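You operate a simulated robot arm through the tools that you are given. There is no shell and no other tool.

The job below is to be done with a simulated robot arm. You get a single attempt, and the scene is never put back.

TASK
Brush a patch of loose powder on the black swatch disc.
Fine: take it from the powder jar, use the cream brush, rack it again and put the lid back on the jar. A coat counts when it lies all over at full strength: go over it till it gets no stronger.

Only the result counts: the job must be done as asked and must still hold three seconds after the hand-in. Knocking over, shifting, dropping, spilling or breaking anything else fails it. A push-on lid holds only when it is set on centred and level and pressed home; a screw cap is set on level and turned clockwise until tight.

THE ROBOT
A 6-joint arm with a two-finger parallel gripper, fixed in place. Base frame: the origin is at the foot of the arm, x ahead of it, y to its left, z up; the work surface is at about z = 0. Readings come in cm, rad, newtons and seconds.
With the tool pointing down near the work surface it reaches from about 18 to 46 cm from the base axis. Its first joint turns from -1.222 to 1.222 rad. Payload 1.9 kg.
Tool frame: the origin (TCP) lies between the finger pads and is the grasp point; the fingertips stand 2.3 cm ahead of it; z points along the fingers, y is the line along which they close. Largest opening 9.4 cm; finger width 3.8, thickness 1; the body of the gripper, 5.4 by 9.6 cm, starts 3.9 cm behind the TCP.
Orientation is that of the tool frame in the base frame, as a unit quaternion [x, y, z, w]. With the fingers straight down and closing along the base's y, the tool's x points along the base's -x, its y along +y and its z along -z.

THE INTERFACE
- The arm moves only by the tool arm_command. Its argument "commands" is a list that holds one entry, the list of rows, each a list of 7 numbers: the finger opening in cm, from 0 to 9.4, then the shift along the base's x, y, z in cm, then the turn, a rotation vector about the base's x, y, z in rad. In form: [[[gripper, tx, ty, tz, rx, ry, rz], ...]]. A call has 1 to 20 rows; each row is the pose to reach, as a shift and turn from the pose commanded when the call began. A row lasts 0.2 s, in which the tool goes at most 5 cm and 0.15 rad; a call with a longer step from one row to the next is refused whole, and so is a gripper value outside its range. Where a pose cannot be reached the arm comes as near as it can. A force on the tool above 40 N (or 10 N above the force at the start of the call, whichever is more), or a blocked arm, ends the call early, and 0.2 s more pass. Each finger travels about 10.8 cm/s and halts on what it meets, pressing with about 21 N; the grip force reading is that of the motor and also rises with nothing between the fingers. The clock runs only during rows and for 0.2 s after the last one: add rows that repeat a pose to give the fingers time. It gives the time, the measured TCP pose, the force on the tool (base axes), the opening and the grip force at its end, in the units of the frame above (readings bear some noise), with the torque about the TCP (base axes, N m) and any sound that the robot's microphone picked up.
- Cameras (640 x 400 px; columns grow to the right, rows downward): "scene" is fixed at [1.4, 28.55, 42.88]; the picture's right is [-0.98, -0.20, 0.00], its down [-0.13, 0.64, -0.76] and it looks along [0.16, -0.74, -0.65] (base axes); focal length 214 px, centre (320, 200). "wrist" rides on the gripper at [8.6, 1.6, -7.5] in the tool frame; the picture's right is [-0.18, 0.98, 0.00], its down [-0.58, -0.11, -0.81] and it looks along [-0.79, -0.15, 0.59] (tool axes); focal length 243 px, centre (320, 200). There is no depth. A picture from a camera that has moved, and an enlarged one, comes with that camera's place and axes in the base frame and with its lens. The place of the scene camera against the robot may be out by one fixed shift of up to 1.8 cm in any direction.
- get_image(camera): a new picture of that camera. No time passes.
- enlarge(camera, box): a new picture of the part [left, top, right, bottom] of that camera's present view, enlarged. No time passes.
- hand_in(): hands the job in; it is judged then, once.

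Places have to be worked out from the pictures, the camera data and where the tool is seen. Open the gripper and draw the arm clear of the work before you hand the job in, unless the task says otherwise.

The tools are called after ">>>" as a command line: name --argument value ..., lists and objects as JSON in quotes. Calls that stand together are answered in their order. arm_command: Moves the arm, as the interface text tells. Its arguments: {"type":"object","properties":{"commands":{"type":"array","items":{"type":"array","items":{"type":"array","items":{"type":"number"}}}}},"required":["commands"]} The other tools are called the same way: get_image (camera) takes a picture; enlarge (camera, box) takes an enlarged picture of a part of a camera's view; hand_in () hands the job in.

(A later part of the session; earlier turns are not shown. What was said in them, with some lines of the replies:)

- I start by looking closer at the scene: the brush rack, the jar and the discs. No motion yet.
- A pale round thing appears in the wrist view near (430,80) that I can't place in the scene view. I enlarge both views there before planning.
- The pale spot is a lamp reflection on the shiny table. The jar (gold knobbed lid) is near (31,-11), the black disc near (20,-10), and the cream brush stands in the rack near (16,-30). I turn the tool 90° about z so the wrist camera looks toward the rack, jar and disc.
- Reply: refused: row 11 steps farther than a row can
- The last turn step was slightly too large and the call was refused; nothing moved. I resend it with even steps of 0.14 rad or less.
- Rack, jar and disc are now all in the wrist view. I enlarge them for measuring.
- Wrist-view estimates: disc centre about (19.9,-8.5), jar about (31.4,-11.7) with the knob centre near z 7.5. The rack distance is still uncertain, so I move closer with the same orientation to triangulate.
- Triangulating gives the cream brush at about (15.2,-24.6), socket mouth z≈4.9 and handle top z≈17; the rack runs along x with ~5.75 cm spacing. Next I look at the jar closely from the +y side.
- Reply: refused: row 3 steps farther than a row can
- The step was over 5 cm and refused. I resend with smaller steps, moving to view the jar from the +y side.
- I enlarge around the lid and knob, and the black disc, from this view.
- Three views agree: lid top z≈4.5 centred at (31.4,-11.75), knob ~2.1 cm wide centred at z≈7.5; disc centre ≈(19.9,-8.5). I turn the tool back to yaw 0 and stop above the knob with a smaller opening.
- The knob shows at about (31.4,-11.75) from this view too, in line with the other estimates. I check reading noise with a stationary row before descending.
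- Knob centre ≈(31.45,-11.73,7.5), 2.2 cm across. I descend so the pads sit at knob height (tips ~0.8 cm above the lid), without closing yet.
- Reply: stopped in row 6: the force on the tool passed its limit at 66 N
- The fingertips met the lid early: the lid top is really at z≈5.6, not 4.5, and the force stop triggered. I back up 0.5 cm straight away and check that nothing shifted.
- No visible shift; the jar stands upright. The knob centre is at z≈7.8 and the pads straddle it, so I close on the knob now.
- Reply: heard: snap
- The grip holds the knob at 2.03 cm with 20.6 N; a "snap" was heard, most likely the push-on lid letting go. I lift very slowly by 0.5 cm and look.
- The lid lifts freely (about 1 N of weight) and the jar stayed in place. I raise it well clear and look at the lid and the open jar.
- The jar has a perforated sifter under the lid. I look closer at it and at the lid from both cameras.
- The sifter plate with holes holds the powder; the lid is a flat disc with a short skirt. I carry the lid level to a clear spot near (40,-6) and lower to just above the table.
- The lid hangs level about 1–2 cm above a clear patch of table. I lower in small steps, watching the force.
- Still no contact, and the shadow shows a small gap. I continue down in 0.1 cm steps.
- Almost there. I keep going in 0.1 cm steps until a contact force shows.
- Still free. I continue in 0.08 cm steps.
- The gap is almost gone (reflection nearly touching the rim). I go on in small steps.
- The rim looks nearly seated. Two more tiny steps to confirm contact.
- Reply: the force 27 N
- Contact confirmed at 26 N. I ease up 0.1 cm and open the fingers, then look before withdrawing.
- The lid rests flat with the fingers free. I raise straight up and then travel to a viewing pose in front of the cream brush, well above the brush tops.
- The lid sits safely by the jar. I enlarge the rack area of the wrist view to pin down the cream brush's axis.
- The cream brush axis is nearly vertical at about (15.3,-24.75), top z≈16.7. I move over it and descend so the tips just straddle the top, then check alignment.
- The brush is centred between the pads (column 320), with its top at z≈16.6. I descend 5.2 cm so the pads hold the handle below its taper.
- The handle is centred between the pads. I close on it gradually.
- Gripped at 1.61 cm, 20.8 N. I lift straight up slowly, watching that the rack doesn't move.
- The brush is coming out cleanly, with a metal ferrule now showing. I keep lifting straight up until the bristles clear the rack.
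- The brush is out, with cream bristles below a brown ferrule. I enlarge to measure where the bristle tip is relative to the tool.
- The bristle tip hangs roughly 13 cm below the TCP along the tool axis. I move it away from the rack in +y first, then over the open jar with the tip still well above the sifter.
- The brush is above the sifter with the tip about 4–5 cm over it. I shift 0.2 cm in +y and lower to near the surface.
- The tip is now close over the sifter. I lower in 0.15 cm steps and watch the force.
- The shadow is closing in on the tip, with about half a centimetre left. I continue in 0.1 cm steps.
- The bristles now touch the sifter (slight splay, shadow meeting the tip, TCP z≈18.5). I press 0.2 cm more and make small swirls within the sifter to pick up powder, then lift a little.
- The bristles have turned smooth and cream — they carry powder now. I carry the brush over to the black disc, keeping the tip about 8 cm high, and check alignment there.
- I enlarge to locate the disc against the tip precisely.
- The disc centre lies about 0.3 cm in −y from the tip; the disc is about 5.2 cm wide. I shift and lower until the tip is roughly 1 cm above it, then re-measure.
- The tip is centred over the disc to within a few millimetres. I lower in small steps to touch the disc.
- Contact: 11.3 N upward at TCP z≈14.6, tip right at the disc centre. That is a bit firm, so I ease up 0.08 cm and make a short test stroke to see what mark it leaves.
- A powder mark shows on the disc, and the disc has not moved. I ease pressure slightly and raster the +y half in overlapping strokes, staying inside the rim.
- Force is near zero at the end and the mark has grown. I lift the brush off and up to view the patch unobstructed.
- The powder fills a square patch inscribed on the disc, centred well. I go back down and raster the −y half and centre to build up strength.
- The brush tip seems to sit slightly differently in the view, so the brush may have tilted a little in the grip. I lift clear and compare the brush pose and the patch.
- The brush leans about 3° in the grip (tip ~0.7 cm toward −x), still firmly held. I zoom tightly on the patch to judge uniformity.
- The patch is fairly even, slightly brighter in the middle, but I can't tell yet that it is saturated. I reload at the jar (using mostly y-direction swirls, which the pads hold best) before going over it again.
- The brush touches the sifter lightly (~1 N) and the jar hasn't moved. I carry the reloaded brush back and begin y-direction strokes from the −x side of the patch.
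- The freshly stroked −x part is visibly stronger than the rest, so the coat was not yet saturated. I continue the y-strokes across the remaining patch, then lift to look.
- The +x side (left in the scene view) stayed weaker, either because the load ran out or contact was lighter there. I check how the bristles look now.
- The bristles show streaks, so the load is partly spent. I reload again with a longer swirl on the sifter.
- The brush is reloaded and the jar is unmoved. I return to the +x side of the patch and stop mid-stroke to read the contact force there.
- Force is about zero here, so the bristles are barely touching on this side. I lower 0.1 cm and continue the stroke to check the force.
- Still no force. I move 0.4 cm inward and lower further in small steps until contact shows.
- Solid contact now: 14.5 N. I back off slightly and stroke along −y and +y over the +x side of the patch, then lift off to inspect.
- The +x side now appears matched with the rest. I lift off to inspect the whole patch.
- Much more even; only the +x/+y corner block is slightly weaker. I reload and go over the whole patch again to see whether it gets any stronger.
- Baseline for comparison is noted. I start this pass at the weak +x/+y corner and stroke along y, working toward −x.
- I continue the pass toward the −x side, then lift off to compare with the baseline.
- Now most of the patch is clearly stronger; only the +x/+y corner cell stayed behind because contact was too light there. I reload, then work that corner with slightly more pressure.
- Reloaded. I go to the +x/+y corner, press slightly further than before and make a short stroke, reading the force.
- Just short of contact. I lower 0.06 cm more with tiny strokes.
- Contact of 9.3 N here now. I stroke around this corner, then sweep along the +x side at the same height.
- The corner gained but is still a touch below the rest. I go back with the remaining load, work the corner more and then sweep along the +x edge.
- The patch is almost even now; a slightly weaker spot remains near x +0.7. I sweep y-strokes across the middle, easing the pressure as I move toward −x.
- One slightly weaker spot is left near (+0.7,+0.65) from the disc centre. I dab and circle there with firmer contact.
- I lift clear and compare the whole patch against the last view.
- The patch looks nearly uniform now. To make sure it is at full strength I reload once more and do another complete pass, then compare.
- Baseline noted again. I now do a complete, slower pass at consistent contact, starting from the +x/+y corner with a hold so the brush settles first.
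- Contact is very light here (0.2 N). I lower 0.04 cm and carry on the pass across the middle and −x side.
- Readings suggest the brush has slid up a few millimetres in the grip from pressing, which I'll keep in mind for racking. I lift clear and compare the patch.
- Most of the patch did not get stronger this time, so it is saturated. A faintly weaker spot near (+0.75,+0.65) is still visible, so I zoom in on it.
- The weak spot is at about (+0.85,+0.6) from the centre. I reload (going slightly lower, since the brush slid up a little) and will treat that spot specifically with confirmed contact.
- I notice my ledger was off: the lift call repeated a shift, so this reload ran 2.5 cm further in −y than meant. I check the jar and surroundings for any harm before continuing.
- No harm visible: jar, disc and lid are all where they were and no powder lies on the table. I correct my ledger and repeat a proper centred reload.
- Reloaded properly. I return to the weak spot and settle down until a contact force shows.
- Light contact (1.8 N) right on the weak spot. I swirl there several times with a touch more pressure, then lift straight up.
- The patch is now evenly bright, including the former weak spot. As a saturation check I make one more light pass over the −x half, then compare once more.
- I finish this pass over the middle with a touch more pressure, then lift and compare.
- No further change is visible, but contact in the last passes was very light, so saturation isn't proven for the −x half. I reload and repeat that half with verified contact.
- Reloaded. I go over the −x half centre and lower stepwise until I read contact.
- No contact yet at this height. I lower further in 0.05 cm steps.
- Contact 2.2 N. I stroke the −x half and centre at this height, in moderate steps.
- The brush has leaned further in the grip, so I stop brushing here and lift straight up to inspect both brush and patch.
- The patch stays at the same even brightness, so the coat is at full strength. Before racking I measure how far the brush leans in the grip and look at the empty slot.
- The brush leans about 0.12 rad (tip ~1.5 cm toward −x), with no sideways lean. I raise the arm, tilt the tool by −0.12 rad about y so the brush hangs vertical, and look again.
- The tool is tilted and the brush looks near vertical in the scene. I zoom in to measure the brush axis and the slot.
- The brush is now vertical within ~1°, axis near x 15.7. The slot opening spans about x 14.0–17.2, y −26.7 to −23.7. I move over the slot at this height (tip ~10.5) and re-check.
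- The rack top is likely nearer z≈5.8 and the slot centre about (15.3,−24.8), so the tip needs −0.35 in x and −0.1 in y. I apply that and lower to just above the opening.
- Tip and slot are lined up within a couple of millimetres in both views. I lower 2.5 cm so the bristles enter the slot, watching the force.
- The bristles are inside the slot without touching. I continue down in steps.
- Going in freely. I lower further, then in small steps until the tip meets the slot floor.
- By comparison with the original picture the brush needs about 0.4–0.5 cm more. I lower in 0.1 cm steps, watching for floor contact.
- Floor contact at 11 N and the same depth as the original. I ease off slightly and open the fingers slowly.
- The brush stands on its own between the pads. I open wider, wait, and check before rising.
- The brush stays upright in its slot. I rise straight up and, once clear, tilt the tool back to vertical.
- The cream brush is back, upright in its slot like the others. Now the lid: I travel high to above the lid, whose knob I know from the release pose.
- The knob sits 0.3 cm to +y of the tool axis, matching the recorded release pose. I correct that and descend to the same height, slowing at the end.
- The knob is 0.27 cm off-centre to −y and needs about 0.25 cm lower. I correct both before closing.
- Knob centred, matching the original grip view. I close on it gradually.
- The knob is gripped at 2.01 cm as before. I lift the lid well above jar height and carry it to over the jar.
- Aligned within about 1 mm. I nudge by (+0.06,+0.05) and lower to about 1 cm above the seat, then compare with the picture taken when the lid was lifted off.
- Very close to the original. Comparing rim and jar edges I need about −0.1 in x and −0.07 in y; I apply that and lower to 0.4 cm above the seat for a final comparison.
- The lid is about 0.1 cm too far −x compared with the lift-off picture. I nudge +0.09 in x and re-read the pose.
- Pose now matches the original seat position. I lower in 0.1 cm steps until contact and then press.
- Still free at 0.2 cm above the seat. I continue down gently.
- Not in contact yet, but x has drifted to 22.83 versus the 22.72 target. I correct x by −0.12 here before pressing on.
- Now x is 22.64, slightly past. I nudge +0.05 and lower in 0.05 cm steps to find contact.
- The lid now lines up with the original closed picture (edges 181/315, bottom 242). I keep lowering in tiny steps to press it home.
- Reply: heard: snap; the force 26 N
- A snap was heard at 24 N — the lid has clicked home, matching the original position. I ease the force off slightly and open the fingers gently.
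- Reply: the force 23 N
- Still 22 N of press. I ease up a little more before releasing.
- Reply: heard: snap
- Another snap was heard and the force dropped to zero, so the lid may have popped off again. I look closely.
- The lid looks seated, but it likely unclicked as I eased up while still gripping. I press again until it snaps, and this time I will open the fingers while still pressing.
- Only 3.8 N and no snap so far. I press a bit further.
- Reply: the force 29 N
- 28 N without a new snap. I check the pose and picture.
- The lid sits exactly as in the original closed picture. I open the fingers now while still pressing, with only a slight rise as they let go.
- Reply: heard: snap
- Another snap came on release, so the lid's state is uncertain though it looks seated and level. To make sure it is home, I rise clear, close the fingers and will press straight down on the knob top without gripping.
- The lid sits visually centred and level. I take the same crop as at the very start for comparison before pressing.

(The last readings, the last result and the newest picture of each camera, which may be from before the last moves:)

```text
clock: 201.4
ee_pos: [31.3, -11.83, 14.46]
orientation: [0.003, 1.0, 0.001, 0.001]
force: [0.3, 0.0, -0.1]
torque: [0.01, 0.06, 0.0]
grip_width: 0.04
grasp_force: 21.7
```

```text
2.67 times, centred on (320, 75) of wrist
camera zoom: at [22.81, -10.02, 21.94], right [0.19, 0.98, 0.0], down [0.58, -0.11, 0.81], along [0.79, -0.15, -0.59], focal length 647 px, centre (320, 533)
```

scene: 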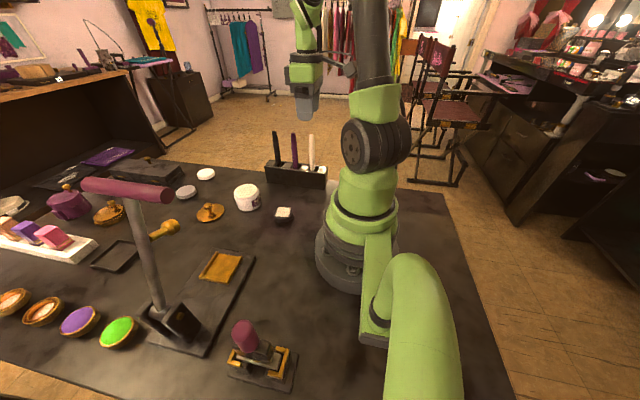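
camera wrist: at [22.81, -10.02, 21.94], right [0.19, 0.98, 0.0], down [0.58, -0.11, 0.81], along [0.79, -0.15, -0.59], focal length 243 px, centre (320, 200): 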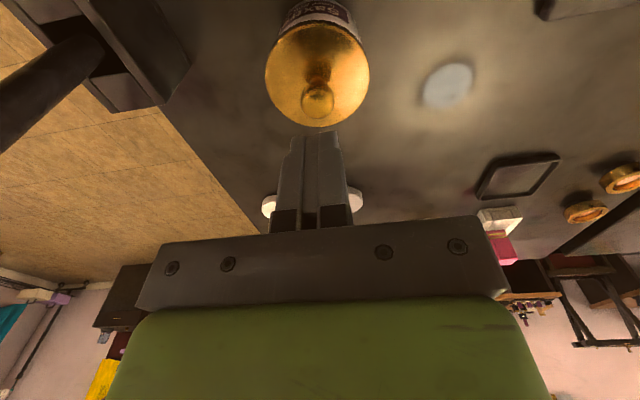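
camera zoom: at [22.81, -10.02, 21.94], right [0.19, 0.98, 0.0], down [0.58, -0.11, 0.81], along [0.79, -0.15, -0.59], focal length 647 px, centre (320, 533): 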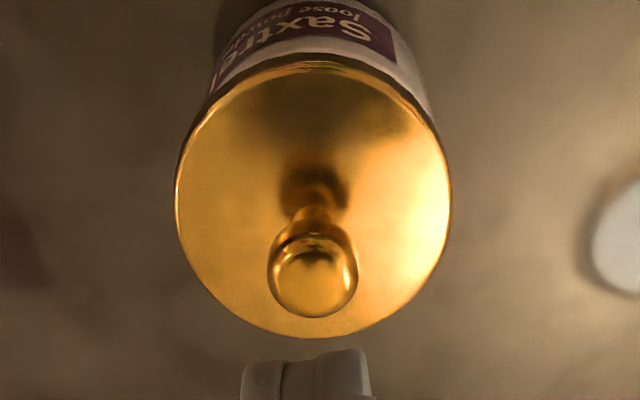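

The lid is within ~0.07 cm of its original place and level. I centre the closed fingertips over the knob (dy −0.19) and come down to just above it.

>>> arm_command --commands '[[[0, 0, -0.19, -0.5, 0, 0, 0], [0, 0, -0.19, -1.3, 0, 0, 0], [0, 0, -0.19, -2.1, 0, 0, 0], [0, 0, -0.19, -2.7, 0, 0, 0], [0, 0, -0.19, -2.7, 0, 0, 0]]]'

>>> enlarge --camera "wrist" --box '[220, 20, 420, 220]'

>>> enlarge --camera "scene" --box '[225, 150, 275, 215]'

```text
clock: 202.6
ee_pos: [31.34, -12.04, 11.71]
orientation: [0.002, 1.0, 0.002, 0.001]
force: [0.4, 0.2, 0.0]
torque: [0.01, 0.01, 0.0]
grip_width: 0.03
grasp_force: 20.8
```

```text
2.00 times, centred on (320, 120) of wrist
camera zoom: at [22.83, -10.19, 19.12], right [0.19, 0.98, 0.0], down [0.58, -0.11, 0.81], along [0.79, -0.15, -0.59], focal length 485 px, centre (320, 360)
```

zoom: 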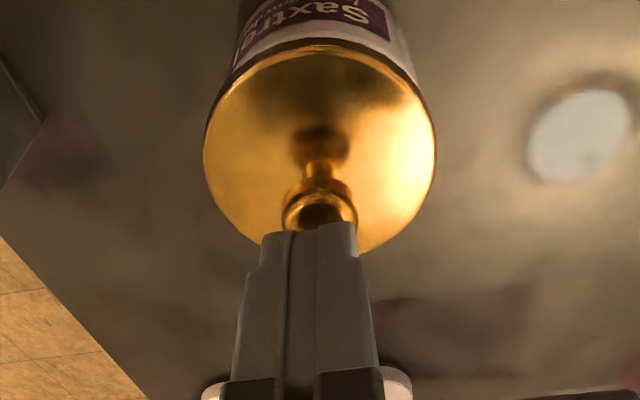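

```text
6.15 times, centred on (250, 182) of scene
camera zoom: at [1.4, 28.55, 42.88], right [-0.98, -0.2, 0.0], down [-0.13, 0.64, -0.76], along [0.16, -0.74, -0.65], focal length 1320 px, centre (751, 308)
```

zoom: 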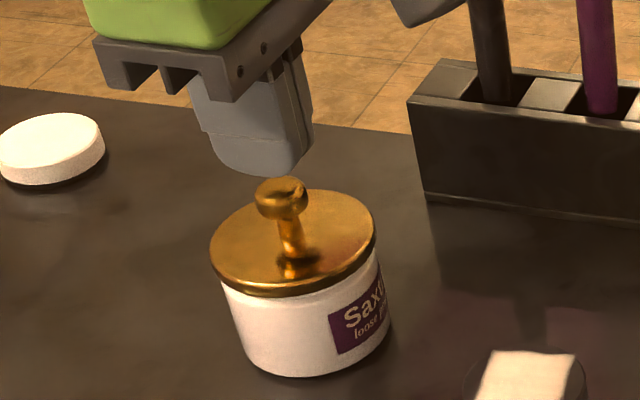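

Both views show the knob is really about 0.7 cm toward −x from the finger centre. I shift the closed fingertips by −0.7 in x so the press is truly central, and check again.

>>> arm_command --commands '[[[0, -0.35, 0, 0, 0, 0, 0], [0, -0.7, 0, 0, 0, 0, 0], [0, -0.7, 0, 0, 0, 0, 0]]]'

>>> enlarge --camera "wrist" --box '[220, 20, 420, 220]'

>>> enlarge --camera "scene" --box '[225, 150, 275, 215]'

```text
clock: 203.4
ee_pos: [30.66, -11.94, 11.66]
orientation: [0.001, 1.0, 0.002, 0.001]
force: [0.6, 0.0, -0.3]
torque: [-0.01, -0.03, -0.01]
grip_width: 0.02
grasp_force: 21.1
```

```text
2.00 times, centred on (320, 120) of wrist
camera zoom: at [22.04, -10.21, 19.05], right [0.19, 0.98, 0.0], down [0.58, -0.11, 0.81], along [0.79, -0.15, -0.59], focal length 485 px, centre (320, 360)
```

zoom: 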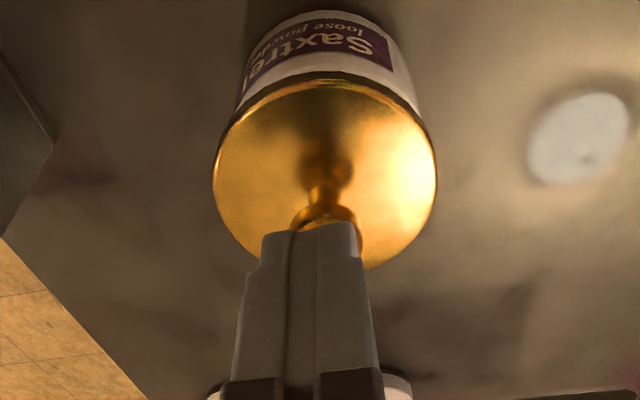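

```text
6.15 times, centred on (250, 182) of scene
camera zoom: at [1.4, 28.55, 42.88], right [-0.98, -0.2, 0.0], down [-0.13, 0.64, -0.76], along [0.16, -0.74, -0.65], focal length 1320 px, centre (751, 308)
```

zoom: 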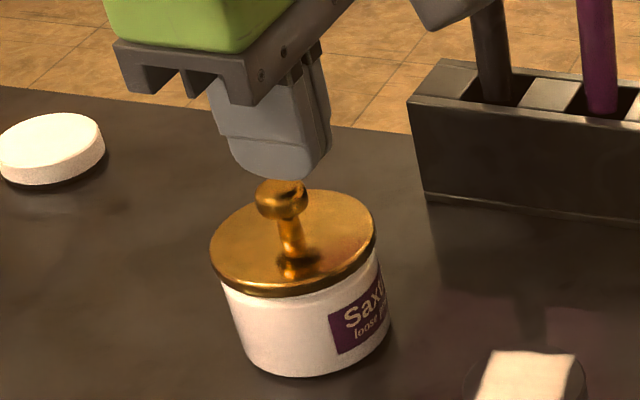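

Fingertips are now centred over the knob. I lower in 0.1 cm steps to press, listening for a snap.

>>> arm_command --commands '[[[0, 0, 0.08, -0.1, 0, 0, 0], [0, 0, 0.08, -0.2, 0, 0, 0], [0, 0, 0.08, -0.3, 0, 0, 0], [0, 0, 0.08, -0.35, 0, 0, 0]]]'

```text
clock: 204.4
ee_pos: [30.61, -11.95, 11.18]
orientation: [0.002, 1.0, 0.001, 0.001]
force: [-1.2, -0.1, -0.6]
torque: [0.02, -0.02, 0.02]
grip_width: 0.0
grasp_force: 21.3
```

No contact yet. I continue in small steps.

>>> arm_command --commands '[[[0, 0, 0, -0.08, 0, 0, 0], [0, 0, 0, -0.16, 0, 0, 0], [0, 0, 0, -0.22, 0, 0, 0]]]'

>>> enlarge --camera "scene" --box '[225, 150, 275, 215]'

```text
clock: 205.2
ee_pos: [30.48, -11.88, 10.95]
orientation: [0.003, 1.0, 0.001, 0.001]
force: [-0.5, 0.2, 0.2]
torque: [-0.01, -0.06, 0.03]
grip_width: 0.0
grasp_force: 20.9
```

```text
6.15 times, centred on (250, 182) of scene
camera zoom: at [1.4, 28.55, 42.88], right [-0.98, -0.2, 0.0], down [-0.13, 0.64, -0.76], along [0.16, -0.74, -0.65], focal length 1320 px, centre (751, 308)
```

zoom: 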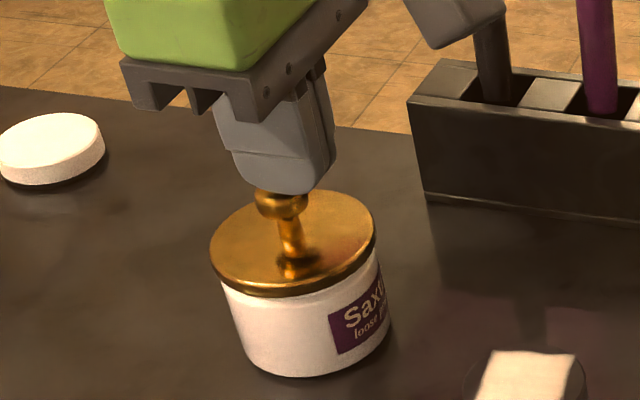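

Almost on the knob. I shift x by +0.15 and continue down until contact.

>>> arm_command --commands '[[[0, 0.15, 0, 0, 0, 0, 0], [0, 0.15, 0, -0.07, 0, 0, 0], [0, 0.15, 0, -0.14, 0, 0, 0], [0, 0.15, 0, -0.2, 0, 0, 0]]]'

```text
clock: 206.2
ee_pos: [30.71, -11.82, 10.88]
orientation: [0.002, 1.0, 0.002, 0.001]
force: [-0.4, -0.3, 0.7]
torque: [-0.02, -0.04, -0.04]
grip_width: 0.0
grasp_force: 21.2
```

Still no contact. I go on in 0.06 cm steps.

>>> arm_command --commands '[[[0, 0, 0, -0.06, 0, 0, 0], [0, 0, 0, -0.12, 0, 0, 0], [0, 0, 0, -0.18, 0, 0, 0]]]'

>>> enlarge --camera "scene" --box '[225, 150, 275, 215]'

```text
clock: 207.0
ee_pos: [30.8, -11.77, 10.53]
orientation: [0.002, 1.0, 0.002, 0.001]
force: [-7.9, 0.7, 15.8]
torque: [-0.01, 0.11, 0.02]
grip_width: 0.0
grasp_force: 21.3
```

```text
6.15 times, centred on (250, 182) of scene
camera zoom: at [1.39, 28.55, 42.88], right [-0.98, -0.2, 0.0], down [-0.13, 0.64, -0.76], along [0.16, -0.74, -0.65], focal length 1320 px, centre (751, 308)
```

zoom: 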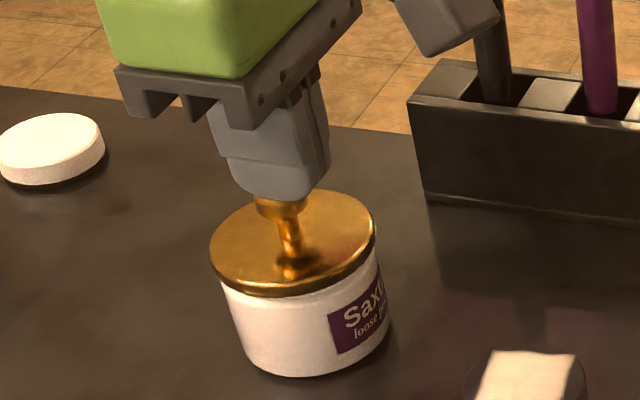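

Contact at 15.8 N with some sideways drag. I relieve it by −0.05 in x and press further.

>>> arm_command --commands '[[[0, -0.05, 0, -0.03, 0, 0, 0], [0, -0.07, 0, -0.06, 0, 0, 0], [0, -0.07, 0, -0.09, 0, 0, 0]]]'

```text
clock: 207.7
ee_pos: [30.89, -11.93, 10.64]
orientation: [0.003, 1.0, 0.002, 0.003]
force: [-5.1, 2.1, 13.0]
torque: [0.09, 0.02, -0.01]
grip_width: 0.0
grasp_force: 20.6
stopped in row 3: the force on the tool passed its limit at 41 N (the readings are from after the stop); the commanded pose is now the measured one
```

The central press reached 41 N without any new snap, so the lid was already home. I lift straight off and compare the closed jar with the starting picture.

>>> arm_command --commands '[[[0, 0, 0, 0.2, 0, 0, 0], [0, 0, 0, 0.6, 0, 0, 0], [0, 0, 0, 2, 0, 0, 0], [0, 0, 0, 5, 0, 0, 0], [0, -1, 0, 9, 0, 0, 0], [0, -1, 0, 9, 0, 0, 0]]]'

>>> enlarge --camera "scene" --box '[225, 165, 305, 235]'

>>> enlarge --camera "scene" --box '[232, 175, 266, 205]'

>>> enlarge --camera "wrist" --box '[250, 0, 390, 120]'

```text
clock: 209.1
ee_pos: [29.81, -11.78, 19.67]
orientation: [0.002, 1.0, 0.002, 0.002]
force: [0.1, 0.4, 0.1]
torque: [-0.03, 0.0, -0.02]
grip_width: 0.02
grasp_force: 20.7
```

```text
5.71 times, centred on (265, 200) of scene
camera zoom: at [1.4, 28.55, 42.88], right [-0.98, -0.2, 0.0], down [-0.13, 0.64, -0.76], along [0.16, -0.74, -0.65], focal length 1226 px, centre (634, 200)
```

zoom: 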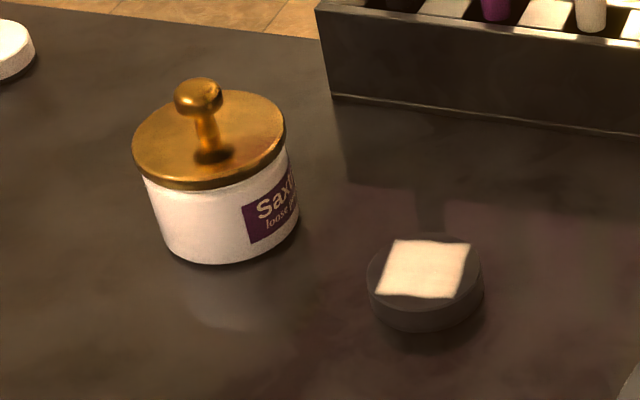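

```text
13.33 times, centred on (249, 190) of scene
camera zoom: at [1.4, 28.55, 42.88], right [-0.98, -0.2, 0.0], down [-0.13, 0.64, -0.76], along [0.16, -0.74, -0.65], focal length 2860 px, centre (1267, 333)
```

zoom: 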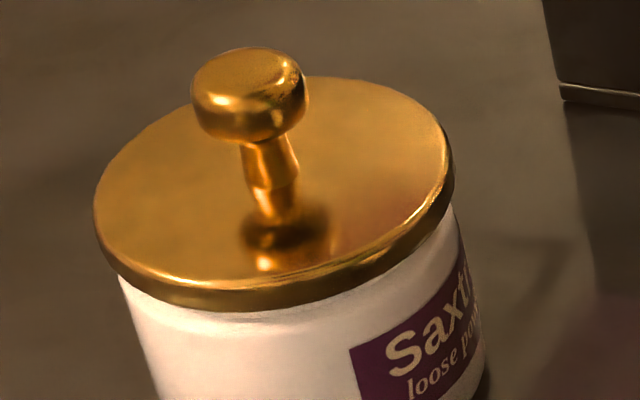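

```text
3.33 times, centred on (320, 60) of wrist
camera zoom: at [21.24, -10.11, 26.88], right [0.19, 0.98, 0.0], down [0.58, -0.11, 0.81], along [0.79, -0.15, -0.59], focal length 809 px, centre (320, 667)
```

zoom: 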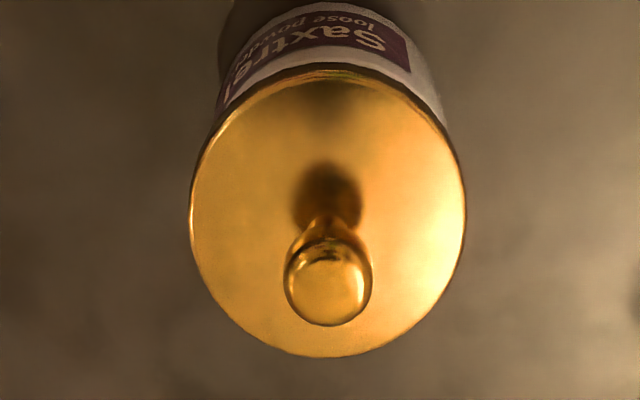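

The closed jar matches the starting picture: lid centred, level and at the same height. I now open the gripper and draw the arm up and back to clear the work, then inspect everything.

>>> arm_command --commands '[[[2, 0, 0, 2, 0, 0, 0], [5, -1, 0.5, 5, 0, 0, 0], [8, -2, 1, 8, 0, 0, 0], [9.4, -3, 1.5, 11, 0, 0, 0], [9.4, -4.5, 2, 14, 0, 0, 0], [9.4, -6, 2.5, 17, 0, 0, 0], [9.4, -6, 2.5, 18.5, 0, 0, 0], [9.4, -6, 2.5, 18.5, 0, 0, 0]]]'

>>> get_image --camera "scene"

>>> get_image --camera "wrist"

>>> enlarge --camera "scene" --box '[160, 120, 340, 240]'

>>> enlarge --camera "scene" --box '[272, 203, 296, 221]'

>>> enlarge --camera "scene" --box '[255, 120, 345, 200]'

```text
clock: 210.9
ee_pos: [23.64, -9.34, 37.96]
orientation: [0.003, 1.0, 0.003, 0.003]
force: [-0.5, 0.0, 0.4]
torque: [0.0, 0.03, -0.02]
grip_width: 9.38
grasp_force: 0.1
```

```text
taken
```

scene: 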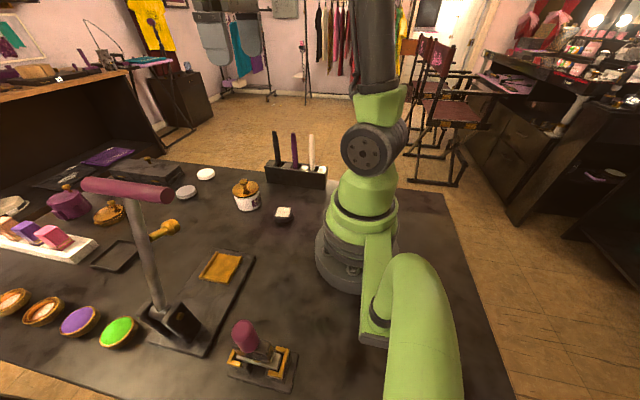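

```text
taken
camera wrist: at [15.12, -7.64, 45.49], right [0.19, 0.98, 0.0], down [0.58, -0.11, 0.81], along [0.79, -0.15, -0.59], focal length 243 px, centre (320, 200)
```

wrist: 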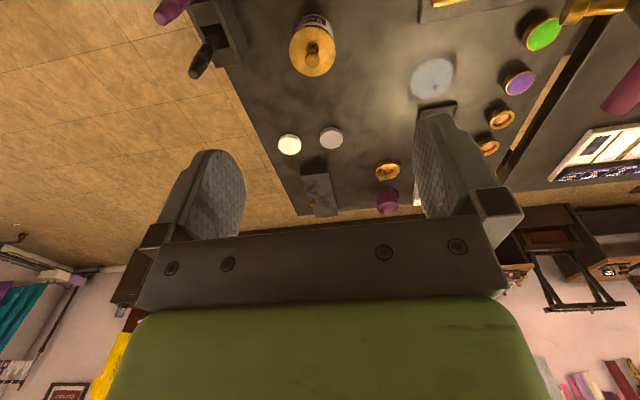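

```text
3.33 times, centred on (250, 180) of scene
camera zoom: at [1.4, 28.55, 42.88], right [-0.98, -0.2, 0.0], down [-0.13, 0.64, -0.76], along [0.16, -0.74, -0.65], focal length 715 px, centre (553, 267)
```

zoom: 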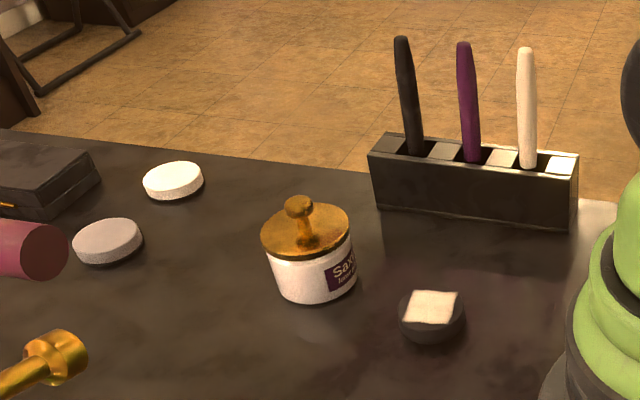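

```text
16.00 times, centred on (284, 212) of scene
camera zoom: at [1.4, 28.55, 42.88], right [-0.98, -0.2, 0.0], down [-0.13, 0.64, -0.76], along [0.16, -0.74, -0.65], focal length 3432 px, centre (896, 8)
```

zoom: 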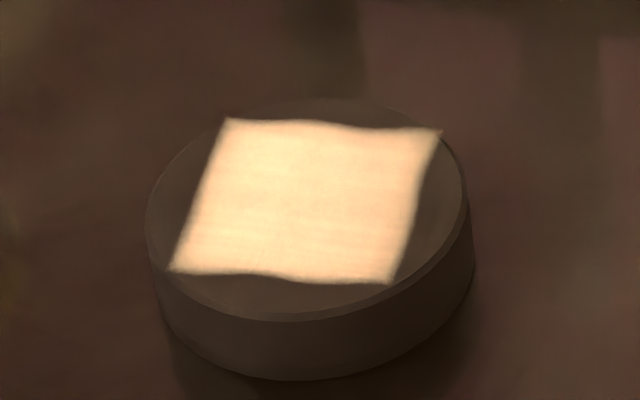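

```text
5.00 times, centred on (300, 160) of scene
camera zoom: at [1.4, 28.55, 42.88], right [-0.98, -0.2, 0.0], down [-0.13, 0.64, -0.76], along [0.16, -0.74, -0.65], focal length 1072 px, centre (420, 400)
```

zoom: 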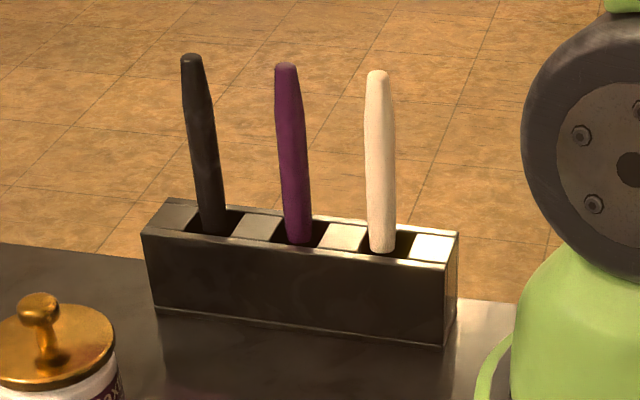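

Everything checks out: the patch on the black disc is evenly at full strength, the cream brush stands in its slot, the jar lid is on, centred and level as at the start, nothing else has moved, and the arm is clear with the gripper open. I hand the job in.

>>> hand_in

```text
The job is handed in.
```

I handed the job in with the powder patch done on the black disc, the cream brush back in the rack and the lid back on the jar. I don't know the verdict, and the lid is the part I am least sure of.

- **Patch:** The powder fills an even square on the disc. After I reloaded the brush several times, the last passes no longer made it any brighter. The disc itself slid about 1 mm under the brush.
- **Brush:** The cream brush stands upright in its own slot, at the same depth as before.
- **Lid:** It looks centred, level and at its original height. It clicked on once, seems to have clicked off as I eased the pressure, then clicked again when I let go. A final press of 41 N on the knob gave no further click, so I took it as pressed home. I did not try to pull it off to check.
- **Everything else:** I saw no spilled powder, and nothing else appeared to have moved. Early on, the fingertips hit the closed lid with 66 N because I had judged its height too low. One refill of the brush also ran about 2.5 cm off centre over the jar. Neither left any visible damage.

The arm was clear of the work with the gripper open when I handed in.
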